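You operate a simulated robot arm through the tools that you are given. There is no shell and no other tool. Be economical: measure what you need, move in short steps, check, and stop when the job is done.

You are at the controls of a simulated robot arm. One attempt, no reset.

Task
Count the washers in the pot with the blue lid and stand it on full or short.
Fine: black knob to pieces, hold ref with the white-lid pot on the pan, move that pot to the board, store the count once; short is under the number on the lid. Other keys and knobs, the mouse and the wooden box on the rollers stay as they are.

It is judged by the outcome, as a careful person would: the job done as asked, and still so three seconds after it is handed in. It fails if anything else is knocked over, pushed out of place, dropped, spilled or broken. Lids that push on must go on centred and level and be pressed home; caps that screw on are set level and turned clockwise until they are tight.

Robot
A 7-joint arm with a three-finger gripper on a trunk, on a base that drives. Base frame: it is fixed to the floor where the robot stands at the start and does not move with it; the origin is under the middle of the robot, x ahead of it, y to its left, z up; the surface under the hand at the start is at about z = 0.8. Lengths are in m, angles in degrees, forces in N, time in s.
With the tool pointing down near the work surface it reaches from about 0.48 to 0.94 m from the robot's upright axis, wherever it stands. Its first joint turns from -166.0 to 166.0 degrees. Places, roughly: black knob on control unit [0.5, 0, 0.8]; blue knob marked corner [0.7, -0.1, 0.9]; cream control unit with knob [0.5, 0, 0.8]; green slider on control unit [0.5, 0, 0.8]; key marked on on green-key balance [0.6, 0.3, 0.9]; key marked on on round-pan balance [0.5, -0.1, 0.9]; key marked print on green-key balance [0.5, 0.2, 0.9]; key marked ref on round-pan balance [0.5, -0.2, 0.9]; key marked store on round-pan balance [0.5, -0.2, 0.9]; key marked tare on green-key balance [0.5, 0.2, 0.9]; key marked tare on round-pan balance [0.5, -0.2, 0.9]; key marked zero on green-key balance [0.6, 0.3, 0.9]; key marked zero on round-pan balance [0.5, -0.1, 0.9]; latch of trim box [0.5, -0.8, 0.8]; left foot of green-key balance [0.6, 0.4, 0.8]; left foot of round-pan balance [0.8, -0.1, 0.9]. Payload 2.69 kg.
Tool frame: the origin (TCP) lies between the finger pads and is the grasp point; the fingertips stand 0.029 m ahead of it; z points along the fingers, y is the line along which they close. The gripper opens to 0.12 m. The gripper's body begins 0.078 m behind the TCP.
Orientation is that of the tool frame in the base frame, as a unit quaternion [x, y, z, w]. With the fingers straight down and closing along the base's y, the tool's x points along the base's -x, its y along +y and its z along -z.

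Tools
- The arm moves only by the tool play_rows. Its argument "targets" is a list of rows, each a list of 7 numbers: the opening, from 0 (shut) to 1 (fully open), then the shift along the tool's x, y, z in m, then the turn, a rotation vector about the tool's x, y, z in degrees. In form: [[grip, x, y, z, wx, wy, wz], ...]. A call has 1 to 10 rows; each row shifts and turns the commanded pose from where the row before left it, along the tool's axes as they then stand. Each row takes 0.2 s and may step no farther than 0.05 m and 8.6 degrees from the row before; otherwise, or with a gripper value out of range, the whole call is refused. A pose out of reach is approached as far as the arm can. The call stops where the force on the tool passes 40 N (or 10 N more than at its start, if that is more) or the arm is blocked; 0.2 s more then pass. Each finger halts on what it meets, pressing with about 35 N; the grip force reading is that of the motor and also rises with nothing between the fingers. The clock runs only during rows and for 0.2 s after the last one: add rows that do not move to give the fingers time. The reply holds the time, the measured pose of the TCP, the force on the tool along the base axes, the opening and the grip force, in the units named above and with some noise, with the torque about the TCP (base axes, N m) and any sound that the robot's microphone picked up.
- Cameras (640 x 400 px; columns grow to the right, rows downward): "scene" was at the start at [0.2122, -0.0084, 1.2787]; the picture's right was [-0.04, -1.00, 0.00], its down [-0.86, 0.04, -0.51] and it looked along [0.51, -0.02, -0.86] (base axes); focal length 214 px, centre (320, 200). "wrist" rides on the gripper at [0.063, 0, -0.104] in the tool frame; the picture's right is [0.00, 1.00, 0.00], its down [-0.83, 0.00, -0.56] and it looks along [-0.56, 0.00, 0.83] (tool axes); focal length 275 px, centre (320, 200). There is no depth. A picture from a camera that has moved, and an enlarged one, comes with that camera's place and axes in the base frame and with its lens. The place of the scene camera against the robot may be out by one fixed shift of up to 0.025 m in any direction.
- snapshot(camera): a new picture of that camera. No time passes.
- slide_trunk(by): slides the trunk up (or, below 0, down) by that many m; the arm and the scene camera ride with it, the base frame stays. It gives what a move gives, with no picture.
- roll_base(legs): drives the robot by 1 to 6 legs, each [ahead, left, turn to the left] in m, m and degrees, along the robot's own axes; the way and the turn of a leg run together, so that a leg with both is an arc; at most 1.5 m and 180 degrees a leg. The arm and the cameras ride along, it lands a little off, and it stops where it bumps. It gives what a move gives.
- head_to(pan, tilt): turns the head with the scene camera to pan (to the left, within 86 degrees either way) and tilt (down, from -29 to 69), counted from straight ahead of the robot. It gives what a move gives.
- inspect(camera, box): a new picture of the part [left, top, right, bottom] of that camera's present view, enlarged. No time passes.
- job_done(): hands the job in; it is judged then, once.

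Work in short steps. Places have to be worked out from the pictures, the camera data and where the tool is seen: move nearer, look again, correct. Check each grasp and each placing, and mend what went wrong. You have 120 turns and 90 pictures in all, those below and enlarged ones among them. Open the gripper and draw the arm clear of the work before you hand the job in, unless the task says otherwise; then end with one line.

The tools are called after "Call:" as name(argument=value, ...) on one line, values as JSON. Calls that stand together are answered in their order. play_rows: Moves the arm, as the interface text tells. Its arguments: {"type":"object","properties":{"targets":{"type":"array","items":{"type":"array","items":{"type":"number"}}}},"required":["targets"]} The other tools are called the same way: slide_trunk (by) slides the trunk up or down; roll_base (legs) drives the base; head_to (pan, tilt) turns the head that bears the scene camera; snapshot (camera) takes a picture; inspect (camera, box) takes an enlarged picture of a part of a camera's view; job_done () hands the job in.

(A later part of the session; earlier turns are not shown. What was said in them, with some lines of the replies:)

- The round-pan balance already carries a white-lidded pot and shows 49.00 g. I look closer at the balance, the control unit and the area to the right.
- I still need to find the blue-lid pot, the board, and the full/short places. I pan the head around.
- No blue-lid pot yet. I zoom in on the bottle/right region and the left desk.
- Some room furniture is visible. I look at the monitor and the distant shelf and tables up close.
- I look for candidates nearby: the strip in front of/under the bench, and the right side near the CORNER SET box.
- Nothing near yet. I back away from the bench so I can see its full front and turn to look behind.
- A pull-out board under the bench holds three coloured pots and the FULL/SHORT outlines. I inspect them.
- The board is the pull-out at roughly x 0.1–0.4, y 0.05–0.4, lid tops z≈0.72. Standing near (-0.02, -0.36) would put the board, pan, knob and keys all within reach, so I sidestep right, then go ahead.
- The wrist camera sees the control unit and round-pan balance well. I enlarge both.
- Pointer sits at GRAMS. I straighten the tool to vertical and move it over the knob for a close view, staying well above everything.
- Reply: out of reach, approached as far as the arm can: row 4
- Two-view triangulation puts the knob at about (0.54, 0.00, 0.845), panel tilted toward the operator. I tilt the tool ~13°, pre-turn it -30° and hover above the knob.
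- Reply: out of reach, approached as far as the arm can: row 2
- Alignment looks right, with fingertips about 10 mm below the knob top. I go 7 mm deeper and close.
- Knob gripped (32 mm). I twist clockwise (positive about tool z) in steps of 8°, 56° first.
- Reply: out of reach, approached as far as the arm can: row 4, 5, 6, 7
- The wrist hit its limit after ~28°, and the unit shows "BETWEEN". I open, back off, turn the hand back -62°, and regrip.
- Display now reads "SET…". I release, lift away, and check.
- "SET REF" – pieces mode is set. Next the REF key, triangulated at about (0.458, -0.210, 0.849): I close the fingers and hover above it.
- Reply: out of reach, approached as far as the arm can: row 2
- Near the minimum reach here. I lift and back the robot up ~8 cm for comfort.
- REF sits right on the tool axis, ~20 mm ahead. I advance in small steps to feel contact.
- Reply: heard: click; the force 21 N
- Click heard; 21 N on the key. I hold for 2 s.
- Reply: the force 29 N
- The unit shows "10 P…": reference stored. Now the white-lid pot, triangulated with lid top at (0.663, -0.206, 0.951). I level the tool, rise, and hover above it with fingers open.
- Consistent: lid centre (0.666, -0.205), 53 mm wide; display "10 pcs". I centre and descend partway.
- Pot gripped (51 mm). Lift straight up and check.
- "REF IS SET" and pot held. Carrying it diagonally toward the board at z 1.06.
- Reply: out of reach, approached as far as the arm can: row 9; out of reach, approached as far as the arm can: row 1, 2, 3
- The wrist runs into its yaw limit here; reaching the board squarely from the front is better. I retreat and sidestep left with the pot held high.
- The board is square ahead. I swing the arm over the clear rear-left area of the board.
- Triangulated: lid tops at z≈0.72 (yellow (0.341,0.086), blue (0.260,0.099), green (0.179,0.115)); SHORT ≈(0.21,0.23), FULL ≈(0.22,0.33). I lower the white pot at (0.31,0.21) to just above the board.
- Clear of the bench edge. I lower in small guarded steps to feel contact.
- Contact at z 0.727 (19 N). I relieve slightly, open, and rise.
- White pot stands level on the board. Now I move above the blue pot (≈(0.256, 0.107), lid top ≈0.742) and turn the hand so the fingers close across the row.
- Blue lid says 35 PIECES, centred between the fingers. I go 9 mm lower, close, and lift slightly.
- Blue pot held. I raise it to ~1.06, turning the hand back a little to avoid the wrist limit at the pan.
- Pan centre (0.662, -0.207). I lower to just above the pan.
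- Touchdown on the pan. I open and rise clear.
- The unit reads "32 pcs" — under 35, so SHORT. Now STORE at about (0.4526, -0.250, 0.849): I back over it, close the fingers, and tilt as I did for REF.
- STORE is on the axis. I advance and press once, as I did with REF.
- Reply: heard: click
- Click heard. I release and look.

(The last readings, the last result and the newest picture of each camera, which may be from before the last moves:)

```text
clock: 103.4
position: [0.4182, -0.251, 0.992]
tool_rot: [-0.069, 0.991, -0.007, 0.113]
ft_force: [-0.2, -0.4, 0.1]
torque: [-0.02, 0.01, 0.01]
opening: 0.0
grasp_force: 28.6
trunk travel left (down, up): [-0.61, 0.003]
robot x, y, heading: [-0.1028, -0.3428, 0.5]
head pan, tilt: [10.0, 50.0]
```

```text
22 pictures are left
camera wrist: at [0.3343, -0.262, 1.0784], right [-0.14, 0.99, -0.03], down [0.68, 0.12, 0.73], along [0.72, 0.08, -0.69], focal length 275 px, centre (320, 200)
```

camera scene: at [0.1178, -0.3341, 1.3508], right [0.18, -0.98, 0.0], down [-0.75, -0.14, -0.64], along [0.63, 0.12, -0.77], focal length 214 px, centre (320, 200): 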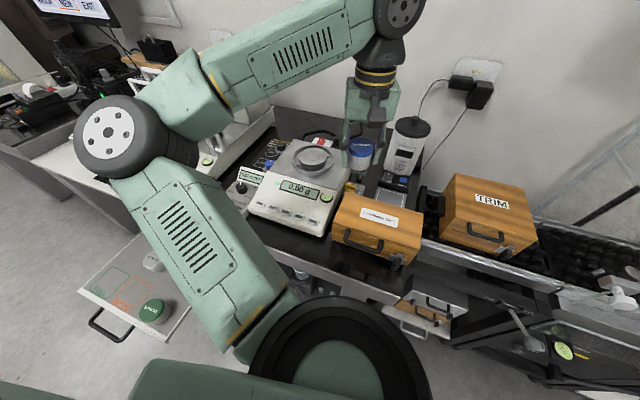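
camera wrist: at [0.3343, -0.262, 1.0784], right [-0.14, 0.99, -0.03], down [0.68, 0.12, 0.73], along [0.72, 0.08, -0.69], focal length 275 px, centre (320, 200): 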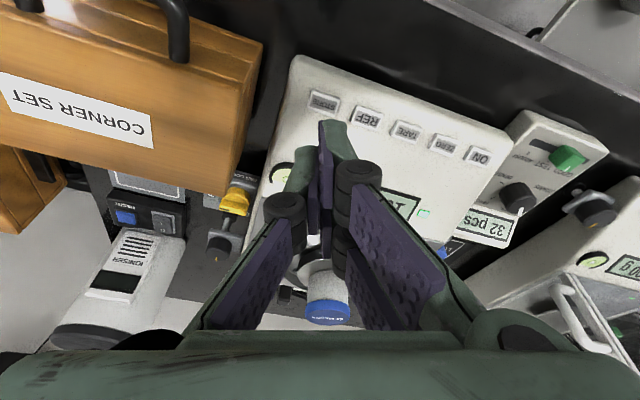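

Call:
inspect(camera="wrist", box=[380, 150, 540, 260])

Call:
head_to(pan=45, tilt=20)

Call:
snapshot(camera="scene")

```text
3.64 times, centred on (460, 205) of wrist
camera zoom: at [0.3343, -0.262, 1.0784], right [-0.14, 0.99, -0.03], down [0.68, 0.12, 0.73], along [0.72, 0.08, -0.69], focal length 1001 px, centre (-189, 182)
```

zoom: 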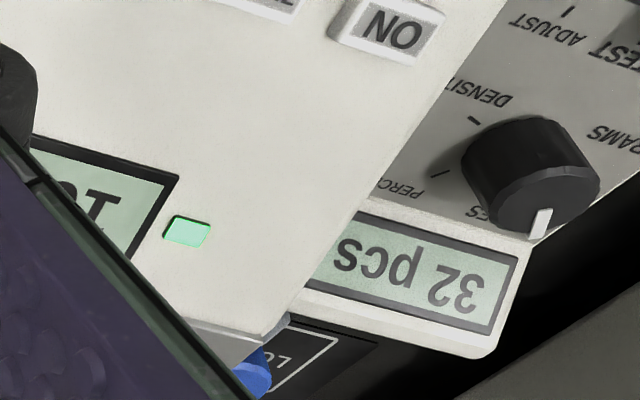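

```text
clock: 104.4
position: [0.4187, -0.2523, 0.9917]
tool_rot: [-0.069, 0.991, -0.007, 0.113]
ft_force: [-0.6, -0.5, 0.0]
torque: [0.01, -0.01, 0.01]
opening: 0.0
grasp_force: 28.7
trunk travel left (down, up): [-0.61, 0.003]
robot x, y, heading: [-0.1047, -0.3431, 0.4]
head pan, tilt: [45.0, 20.0]
```

```text
20 pictures are left
camera scene: at [0.1072, -0.2817, 1.3963], right [0.71, -0.7, 0.0], down [-0.24, -0.24, -0.94], along [0.66, 0.67, -0.34], focal length 214 px, centre (320, 200)
```

scene: 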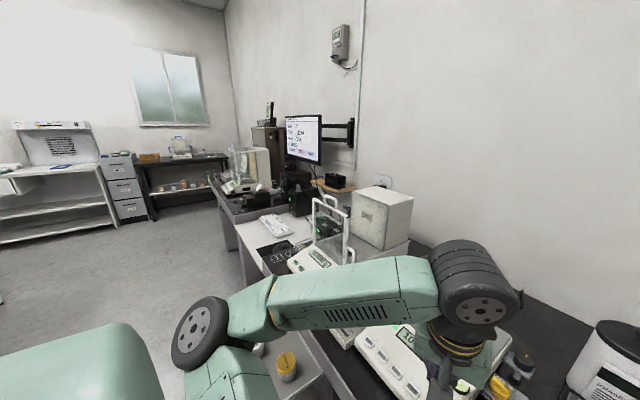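

Call:
play_rows(targets=[[0, 0, 0, -0.035, -0.9, 6.45, 0], [0.2, 0, 0, -0.035, -0.9, 6.45, 0], [0.72, -0.0417, 0.0012, 0, 0, 0, 0], [0.72, -0.0417, 0.0012, 0, 0, 0, 0], [0.72, 0, 0, 0, 0, 0, 0]])

Call:
snapshot(camera="wrist")

```text
clock: 105.6
position: [0.4882, -0.2365, 1.0595]
tool_rot: [-0.069, 0.998, 0.002, 0.001]
ft_force: [0.1, 0.0, 0.1]
torque: [-0.01, 0.01, -0.02]
opening: 0.0711
grasp_force: 0.1
trunk travel left (down, up): [-0.61, 0.003]
robot x, y, heading: [-0.0975, -0.3439, 0.5]
head pan, tilt: [45.0, 20.0]
```

```text
19 pictures are left
camera wrist: at [0.4249, -0.2473, 1.1619], right [-0.14, 0.99, 0.0], down [0.82, 0.12, 0.56], along [0.55, 0.08, -0.83], focal length 275 px, centre (320, 200)
```

wrist: 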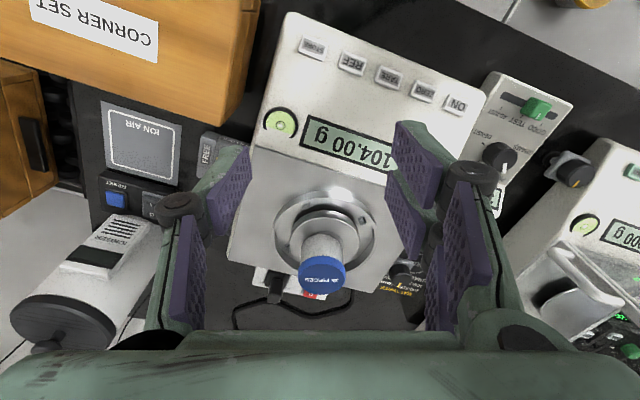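

104.00 g / 32 pcs. A quick check whether the monitor reflects the stored value.

Call:
inspect(camera="scene", box=[275, 105, 345, 170])

Call:
inspect(camera="wrist", box=[240, 0, 580, 220])

```text
6.15 times, centred on (310, 138) of scene
camera zoom: at [0.1071, -0.2817, 1.3964], right [0.71, -0.7, 0.0], down [-0.24, -0.24, -0.94], along [0.66, 0.67, -0.34], focal length 1320 px, centre (382, 585)
```

zoom: 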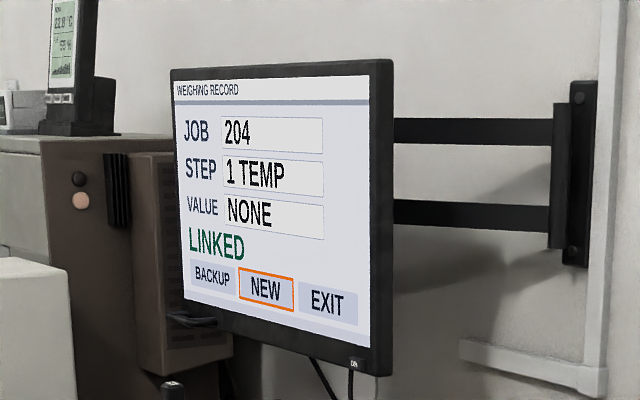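

```text
1.82 times, centred on (410, 110) of wrist
camera zoom: at [0.4249, -0.2473, 1.1619], right [-0.14, 0.99, 0.0], down [0.82, 0.12, 0.56], along [0.55, 0.08, -0.83], focal length 500 px, centre (156, 364)
```

zoom: 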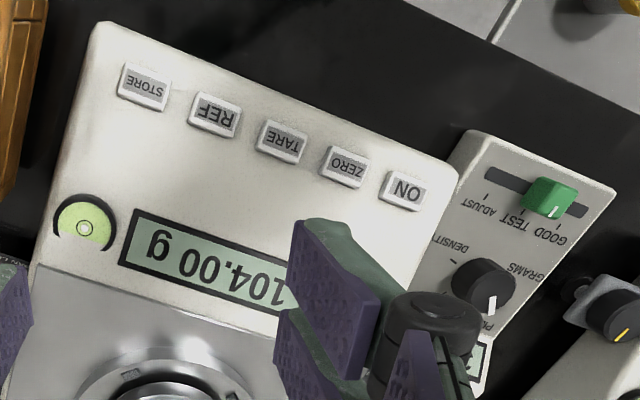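

The monitor is a separate record; the key clicked once, so the count is stored. Now I fetch the blue pot: hover and descend around it.

Call:
play_rows(targets=[[0.75, -0.045, 0.0006, 0, 0, 0, 0], [0.75, -0.045, 0.0006, 0, 0, 0, 0], [0.75, -0.045, 0.0006, 0, 0, 0, 0], [0.75, -0.044, 0.0006, 0, 0, 0, 0], [0.75, 0, 0, 0.04, 0, 0, 0], [0.75, 0, 0, 0.04, 0, 0, 0], [0.75, 0, 0, 0, 0, 0, 0]])

Call:
snapshot(camera="wrist")

```text
clock: 107.2
position: [0.6635, -0.21, 0.9806]
tool_rot: [-0.07, 0.998, 0.001, 0.001]
ft_force: [-0.5, 0.8, 0.4]
torque: [-0.01, 0.02, 0.0]
opening: 0.09
grasp_force: 0.0
trunk travel left (down, up): [-0.61, 0.003]
robot x, y, heading: [-0.1011, -0.3445, 0.7]
head pan, tilt: [45.0, 20.0]
```

```text
16 pictures are left
camera wrist: at [0.6017, -0.2198, 1.0833], right [-0.14, 0.99, 0.0], down [0.82, 0.12, 0.56], along [0.55, 0.08, -0.83], focal length 275 px, centre (320, 200)
```

wrist: 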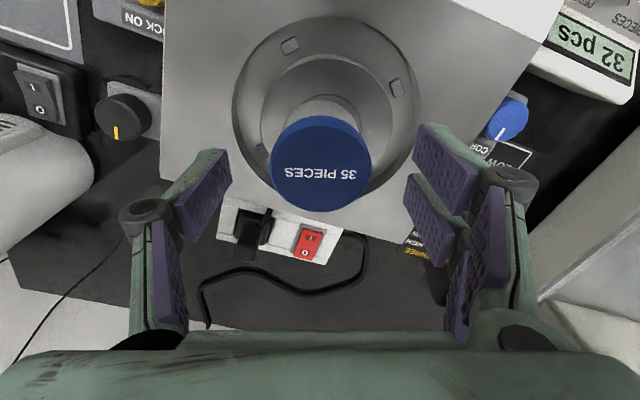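

Call:
play_rows(targets=[[0.7, 0, 0, 0.025, 0, 0, 0], [0.65, 0, 0, 0.013, 0, 0, 0], [0.5, 0, 0, 0, 0, 0, 0], [0.38, 0, 0, 0, 0, 0, 0], [0.38, 0, 0, 0, 0, 0, 0], [0.38, 0, 0, 0, 0, 0, 0], [0.38, 0, 0, -0.03, 0, 0, 0], [0.38, 0, 0, -0.045, 0, 0, 0], [0.38, 0, 0, -0.045, 0, 0, 0], [0.38, 0, 0, 0, 0, 0, 0]])

Call:
snapshot(camera="wrist")

```text
clock: 109.4
position: [0.667, -0.2108, 1.0602]
tool_rot: [-0.07, 0.998, 0.0, -0.001]
ft_force: [-0.8, 0.5, -1.3]
torque: [-0.02, -0.03, 0.0]
opening: 0.0525
grasp_force: 35.2
trunk travel left (down, up): [-0.61, 0.003]
robot x, y, heading: [-0.1066, -0.3436, 0.7]
head pan, tilt: [45.0, 20.0]
```

```text
15 pictures are left
camera wrist: at [0.603, -0.2209, 1.164], right [-0.14, 0.99, 0.0], down [0.82, 0.12, 0.56], along [0.55, 0.08, -0.83], focal length 275 px, centre (320, 200)
```

wrist: 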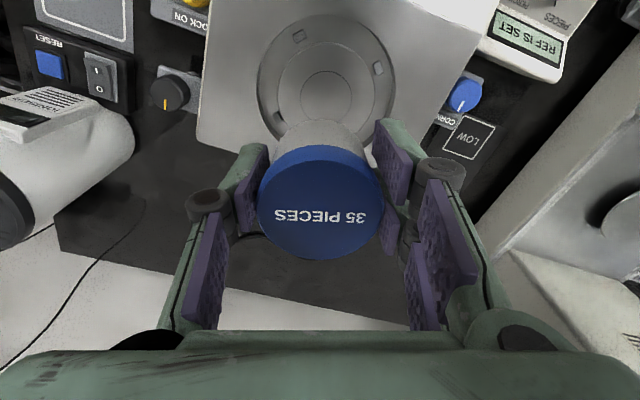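

Pot held. I retreat and sidestep left to the front of the board.

Call:
roll_base(legs=[[-0.29, 0, 0], [0, 0.49, -0.5]])

Call:
play_rows(targets=[[0.38, 0.04, 0, 0, 0, 0, 0], [0.38, 0.04, 0, 0, 0, 0, 0], [0.38, 0, 0, 0, 0, 0, 0]])

Call:
snapshot(camera="wrist")

```text
clock: 115.3
position: [0.3753, 0.2691, 1.061]
tool_rot: [-0.069, 0.998, 0.001, -0.001]
ft_force: [0.4, 0.6, 0.2]
torque: [-0.01, 0.0, -0.02]
opening: 0.0523
grasp_force: 35.2
trunk travel left (down, up): [-0.61, 0.003]
robot x, y, heading: [-0.3909, 0.1356, 0.5]
head pan, tilt: [45.0, 20.0]
```

```text
clock: 116.1
position: [0.2968, 0.2554, 1.0601]
tool_rot: [-0.069, 0.998, 0.001, 0.0]
ft_force: [-0.2, -1.1, -0.6]
torque: [0.03, 0.01, 0.04]
opening: 0.0527
grasp_force: 34.8
trunk travel left (down, up): [-0.61, 0.003]
robot x, y, heading: [-0.394, 0.1339, 0.4]
head pan, tilt: [45.0, 20.0]
```

```text
14 pictures are left
camera wrist: at [0.2337, 0.2453, 1.1628], right [-0.14, 0.99, 0.0], down [0.82, 0.12, 0.56], along [0.55, 0.08, -0.83], focal length 275 px, centre (320, 200)
```

wrist: 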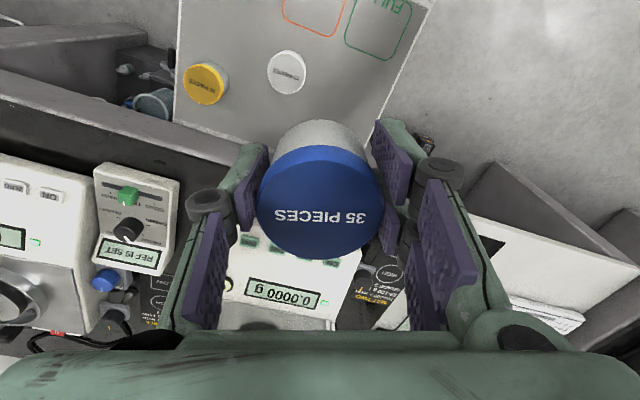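

Call:
play_rows(targets=[[0.38, 0.044, 0, 0, 0, 0, 0], [0.38, 0.044, 0, 0, 0, 0, 0], [0.38, 0, 0, 0.048, 0, 0, 0], [0.38, 0, 0, 0.048, 0, 0, 0], [0.38, 0, 0, 0.048, 0, 0, 0], [0.38, 0, 0, 0.048, 0, 0, 0], [0.38, 0, 0, 0.048, 0, 0, 0], [0.38, 0, 0, 0, 0, 0, 0]])

Call:
snapshot(camera="wrist")

Call:
head_to(pan=0, tilt=50)

Call:
inspect(camera="scene", box=[210, 150, 370, 290])

```text
clock: 117.9
position: [0.2108, 0.2448, 0.8203]
tool_rot: [-0.07, 0.998, 0.001, 0.0]
ft_force: [0.3, -0.7, 0.0]
torque: [-0.02, 0.03, -0.02]
opening: 0.0521
grasp_force: 34.8
trunk travel left (down, up): [-0.61, 0.003]
robot x, y, heading: [-0.3939, 0.1362, 0.5]
head pan, tilt: [45.0, 20.0]
```

```text
13 pictures are left
camera wrist: at [0.1473, 0.2352, 0.9242], right [-0.14, 0.99, 0.0], down [0.82, 0.12, 0.56], along [0.55, 0.08, -0.83], focal length 275 px, centre (320, 200)
```

wrist: 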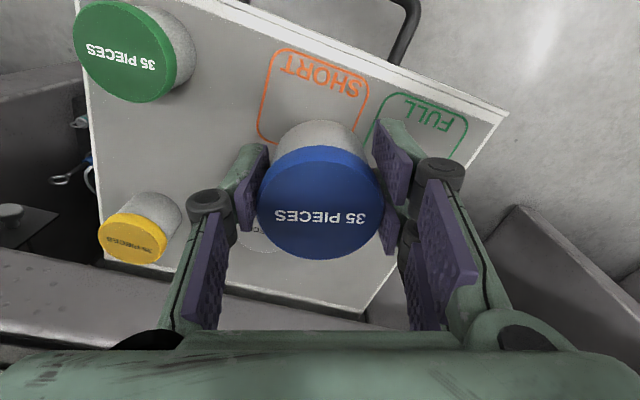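

```text
clock: 119.0
position: [0.2102, 0.2442, 0.8203]
tool_rot: [-0.068, 0.998, 0.001, 0.0]
ft_force: [-0.3, 0.0, -0.9]
torque: [0.03, 0.03, -0.02]
opening: 0.0523
grasp_force: 35.0
trunk travel left (down, up): [-0.61, 0.003]
robot x, y, heading: [-0.3979, 0.135, 0.5]
head pan, tilt: [0.0, 50.0]
```

```text
2.86 times, centred on (290, 220) of scene
camera zoom: at [-0.1706, 0.1321, 1.3508], right [0.01, -1.0, 0.0], down [-0.77, -0.01, -0.64], along [0.64, 0.01, -0.77], focal length 613 px, centre (406, 143)
```

zoom: 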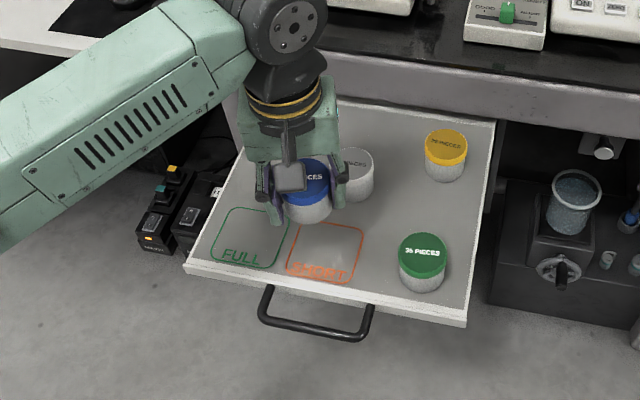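

SHORT's outline works out to be centred at (0.218, 0.238). I correct and lower to just above the board.

Call:
play_rows(targets=[[0.38, -0.0065, -0.008, 0.02, 0, 0, 0], [0.38, 0, 0, 0.04, 0, 0, 0], [0.38, 0, 0, 0.022, 0, 0, 0], [0.38, 0, 0, 0.004, 0, 0, 0], [0.38, 0, 0, 0, 0, 0, 0]])

Call:
snapshot(camera="wrist")

```text
clock: 120.2
position: [0.2189, 0.2371, 0.735]
tool_rot: [-0.069, 0.998, 0.002, 0.001]
ft_force: [0.4, -0.2, -1.2]
torque: [0.02, -0.02, 0.0]
opening: 0.052
grasp_force: 34.9
trunk travel left (down, up): [-0.61, 0.003]
robot x, y, heading: [-0.3915, 0.1343, 0.2]
head pan, tilt: [0.0, 50.0]
```

```text
11 pictures are left
camera wrist: at [0.1549, 0.2278, 0.8378], right [-0.14, 0.99, 0.0], down [0.82, 0.12, 0.56], along [0.55, 0.08, -0.83], focal length 275 px, centre (320, 200)
```

wrist: 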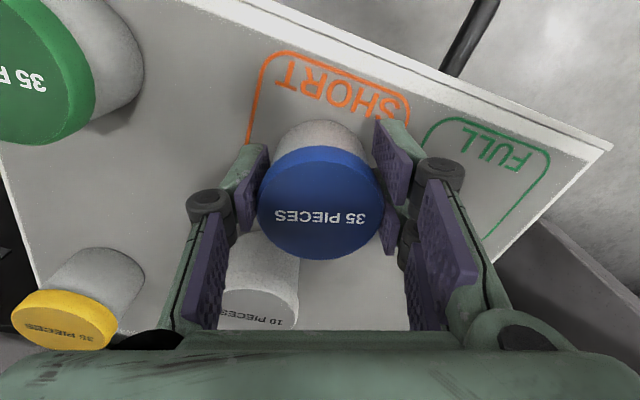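

Positioned well inside SHORT. Lowering in small steps to contact.

Call:
play_rows(targets=[[0.38, 0, 0, 0.003, 0, 0, 0], [0.38, 0, 0, 0.002, 0, 0, 0], [0.38, 0, 0, 0.001, 0, 0, 0], [0.38, 0, 0, 0, 0, 0, 0]])

```text
clock: 121.2
position: [0.2179, 0.2377, 0.7293]
tool_rot: [-0.068, 0.998, 0.001, 0.002]
ft_force: [0.4, -1.4, 9.7]
torque: [-0.1, 0.03, 0.04]
opening: 0.0522
grasp_force: 34.7
trunk travel left (down, up): [-0.61, 0.003]
robot x, y, heading: [-0.3944, 0.1336, 0.7]
head pan, tilt: [0.0, 50.0]
```

Contact. I release and rise clear.

Call:
play_rows(targets=[[0.5, 0, 0, 0, 0, 0, 0], [0.68, 0, 0, 0, 0, 0, 0], [0.68, 0, 0, 0, 0, 0, 0], [0.68, 0, 0, -0.03, 0, 0, 0], [0.68, 0, 0, -0.045, 0, 0, 0], [0.68, 0, 0, -0.045, 0, 0, 0], [0.68, 0, 0, -0.045, 0, 0, 0], [0.68, 0, 0, -0.045, 0, 0, 0], [0.68, 0, 0, 0, 0, 0, 0]])

Call:
snapshot(camera="wrist")

Call:
snapshot(camera="scene")

```text
clock: 123.2
position: [0.2178, 0.2374, 0.9394]
tool_rot: [-0.069, 0.998, 0.002, 0.0]
ft_force: [1.8, -0.1, -0.1]
torque: [0.01, 0.01, 0.01]
opening: 0.0817
grasp_force: 0.1
trunk travel left (down, up): [-0.61, 0.003]
robot x, y, heading: [-0.3952, 0.1353, 0.6]
head pan, tilt: [0.0, 50.0]
```

```text
10 pictures are left
camera wrist: at [0.1551, 0.2274, 1.0425], right [-0.14, 0.99, 0.0], down [0.82, 0.12, 0.56], along [0.55, 0.08, -0.83], focal length 275 px, centre (320, 200)
```

wrist: 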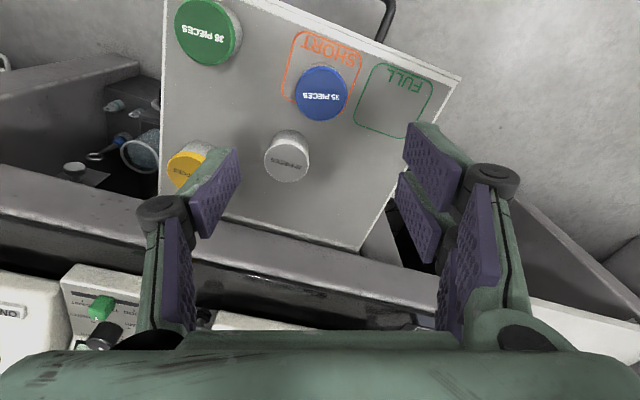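

```text
9 pictures are left
camera scene: at [-0.1707, 0.132, 1.3508], right [0.01, -1.0, 0.0], down [-0.77, -0.01, -0.64], along [0.64, 0.01, -0.77], focal length 214 px, centre (320, 200)
```

scene: 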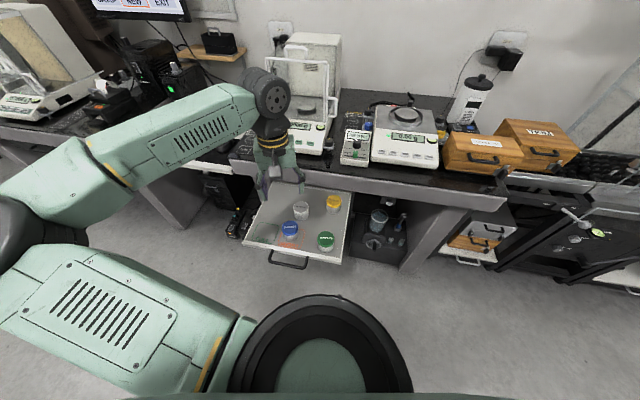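

I check the pot's footing in SHORT, and the balance and unit, up close.

Call:
inspect(camera="scene", box=[240, 180, 360, 270])

Call:
inspect(camera="scene", box=[330, 95, 450, 175])

```text
4.44 times, centred on (300, 225) of scene
camera zoom: at [-0.1707, 0.132, 1.3508], right [0.01, -1.0, 0.0], down [-0.77, -0.01, -0.64], along [0.64, 0.01, -0.77], focal length 953 px, centre (409, 89)
```

zoom: 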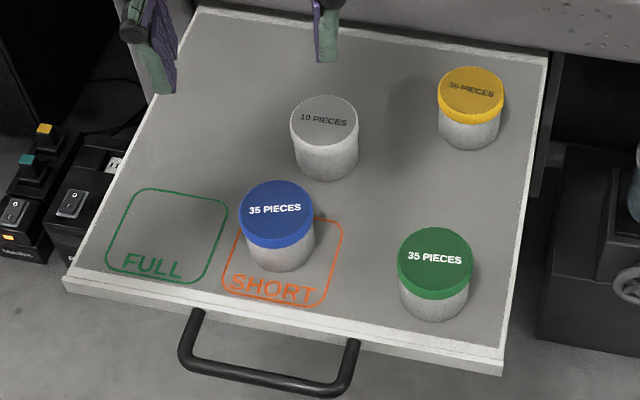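

```text
5.00 times, centred on (390, 135) of scene
camera zoom: at [-0.1707, 0.132, 1.3508], right [0.01, -1.0, 0.0], down [-0.77, -0.01, -0.64], along [0.64, 0.01, -0.77], focal length 1072 px, centre (-30, 525)
```

zoom: 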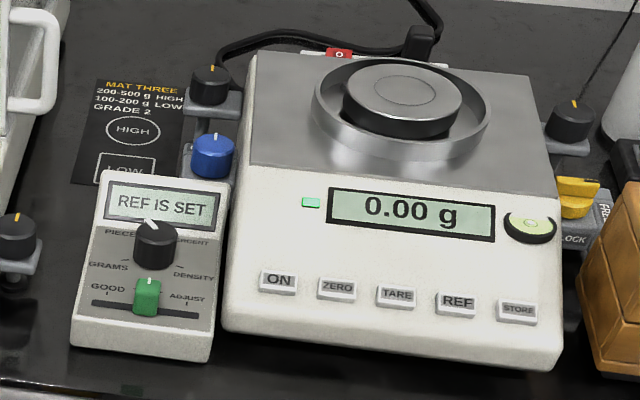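

Call:
inspect(camera="wrist", box=[260, 10, 400, 140])

```text
3.08 times, centred on (330, 75) of wrist
camera zoom: at [0.1551, 0.2274, 1.0425], right [-0.14, 0.99, 0.0], down [0.82, 0.12, 0.56], along [0.55, 0.08, -0.83], focal length 847 px, centre (289, 585)
```

zoom: 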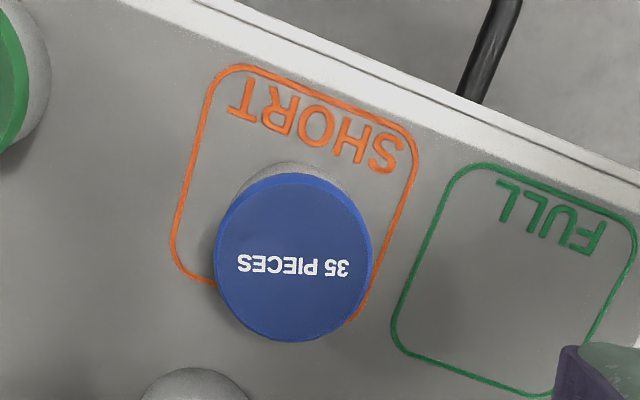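

The blue pot stands level, fully inside SHORT; the balance is empty at 0.00 g with the knob on pieces. I draw the arm up and away before handing in.

Call:
play_rows(targets=[[0.68, 0, 0, -0.045, 0, 0, 0], [0.68, 0, 0, -0.045, 0, 0, 0], [0.68, 0.03, 0, 0, 0, 0, 0], [0.68, 0, 0, 0, 0, 0, 0]])

Call:
roll_base(legs=[[-0.3, 0, 0]])

Call:
snapshot(camera="scene")

```text
clock: 124.2
position: [0.1882, 0.2326, 1.0283]
tool_rot: [-0.069, 0.998, 0.001, 0.0]
ft_force: [-0.5, 0.4, 1.0]
torque: [0.0, 0.0, -0.03]
opening: 0.0817
grasp_force: 0.0
trunk travel left (down, up): [-0.61, 0.003]
robot x, y, heading: [-0.3929, 0.1392, 0.6]
head pan, tilt: [0.0, 50.0]
```

```text
clock: 126.2
position: [-0.1123, 0.2314, 1.0288]
tool_rot: [-0.071, 0.998, 0.001, 0.0]
ft_force: [-0.1, -0.2, 0.5]
torque: [-0.03, -0.02, 0.0]
opening: 0.0816
grasp_force: 0.1
trunk travel left (down, up): [-0.61, 0.003]
robot x, y, heading: [-0.692, 0.1345, 0.6]
head pan, tilt: [0.0, 50.0]
```

```text
5 pictures are left
camera scene: at [-0.471, 0.1296, 1.351], right [0.01, -1.0, 0.0], down [-0.77, -0.01, -0.64], along [0.64, 0.01, -0.77], focal length 214 px, centre (320, 200)
```

scene: 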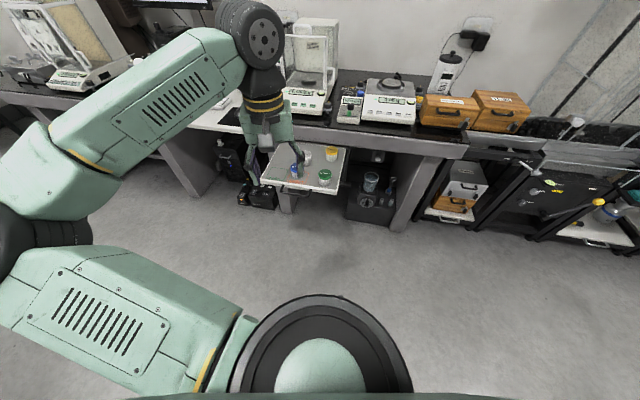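

All is in place and the arm is clear, so I hand the job in.

Call:
job_done()

```text
The job is handed in.
```

The blue-lid pot counted 32 pieces against the 35 on its lid, so it stands on SHORT. The store key was pressed once and clicked, though neither display confirmed the save. The white-lid pot is on the board.
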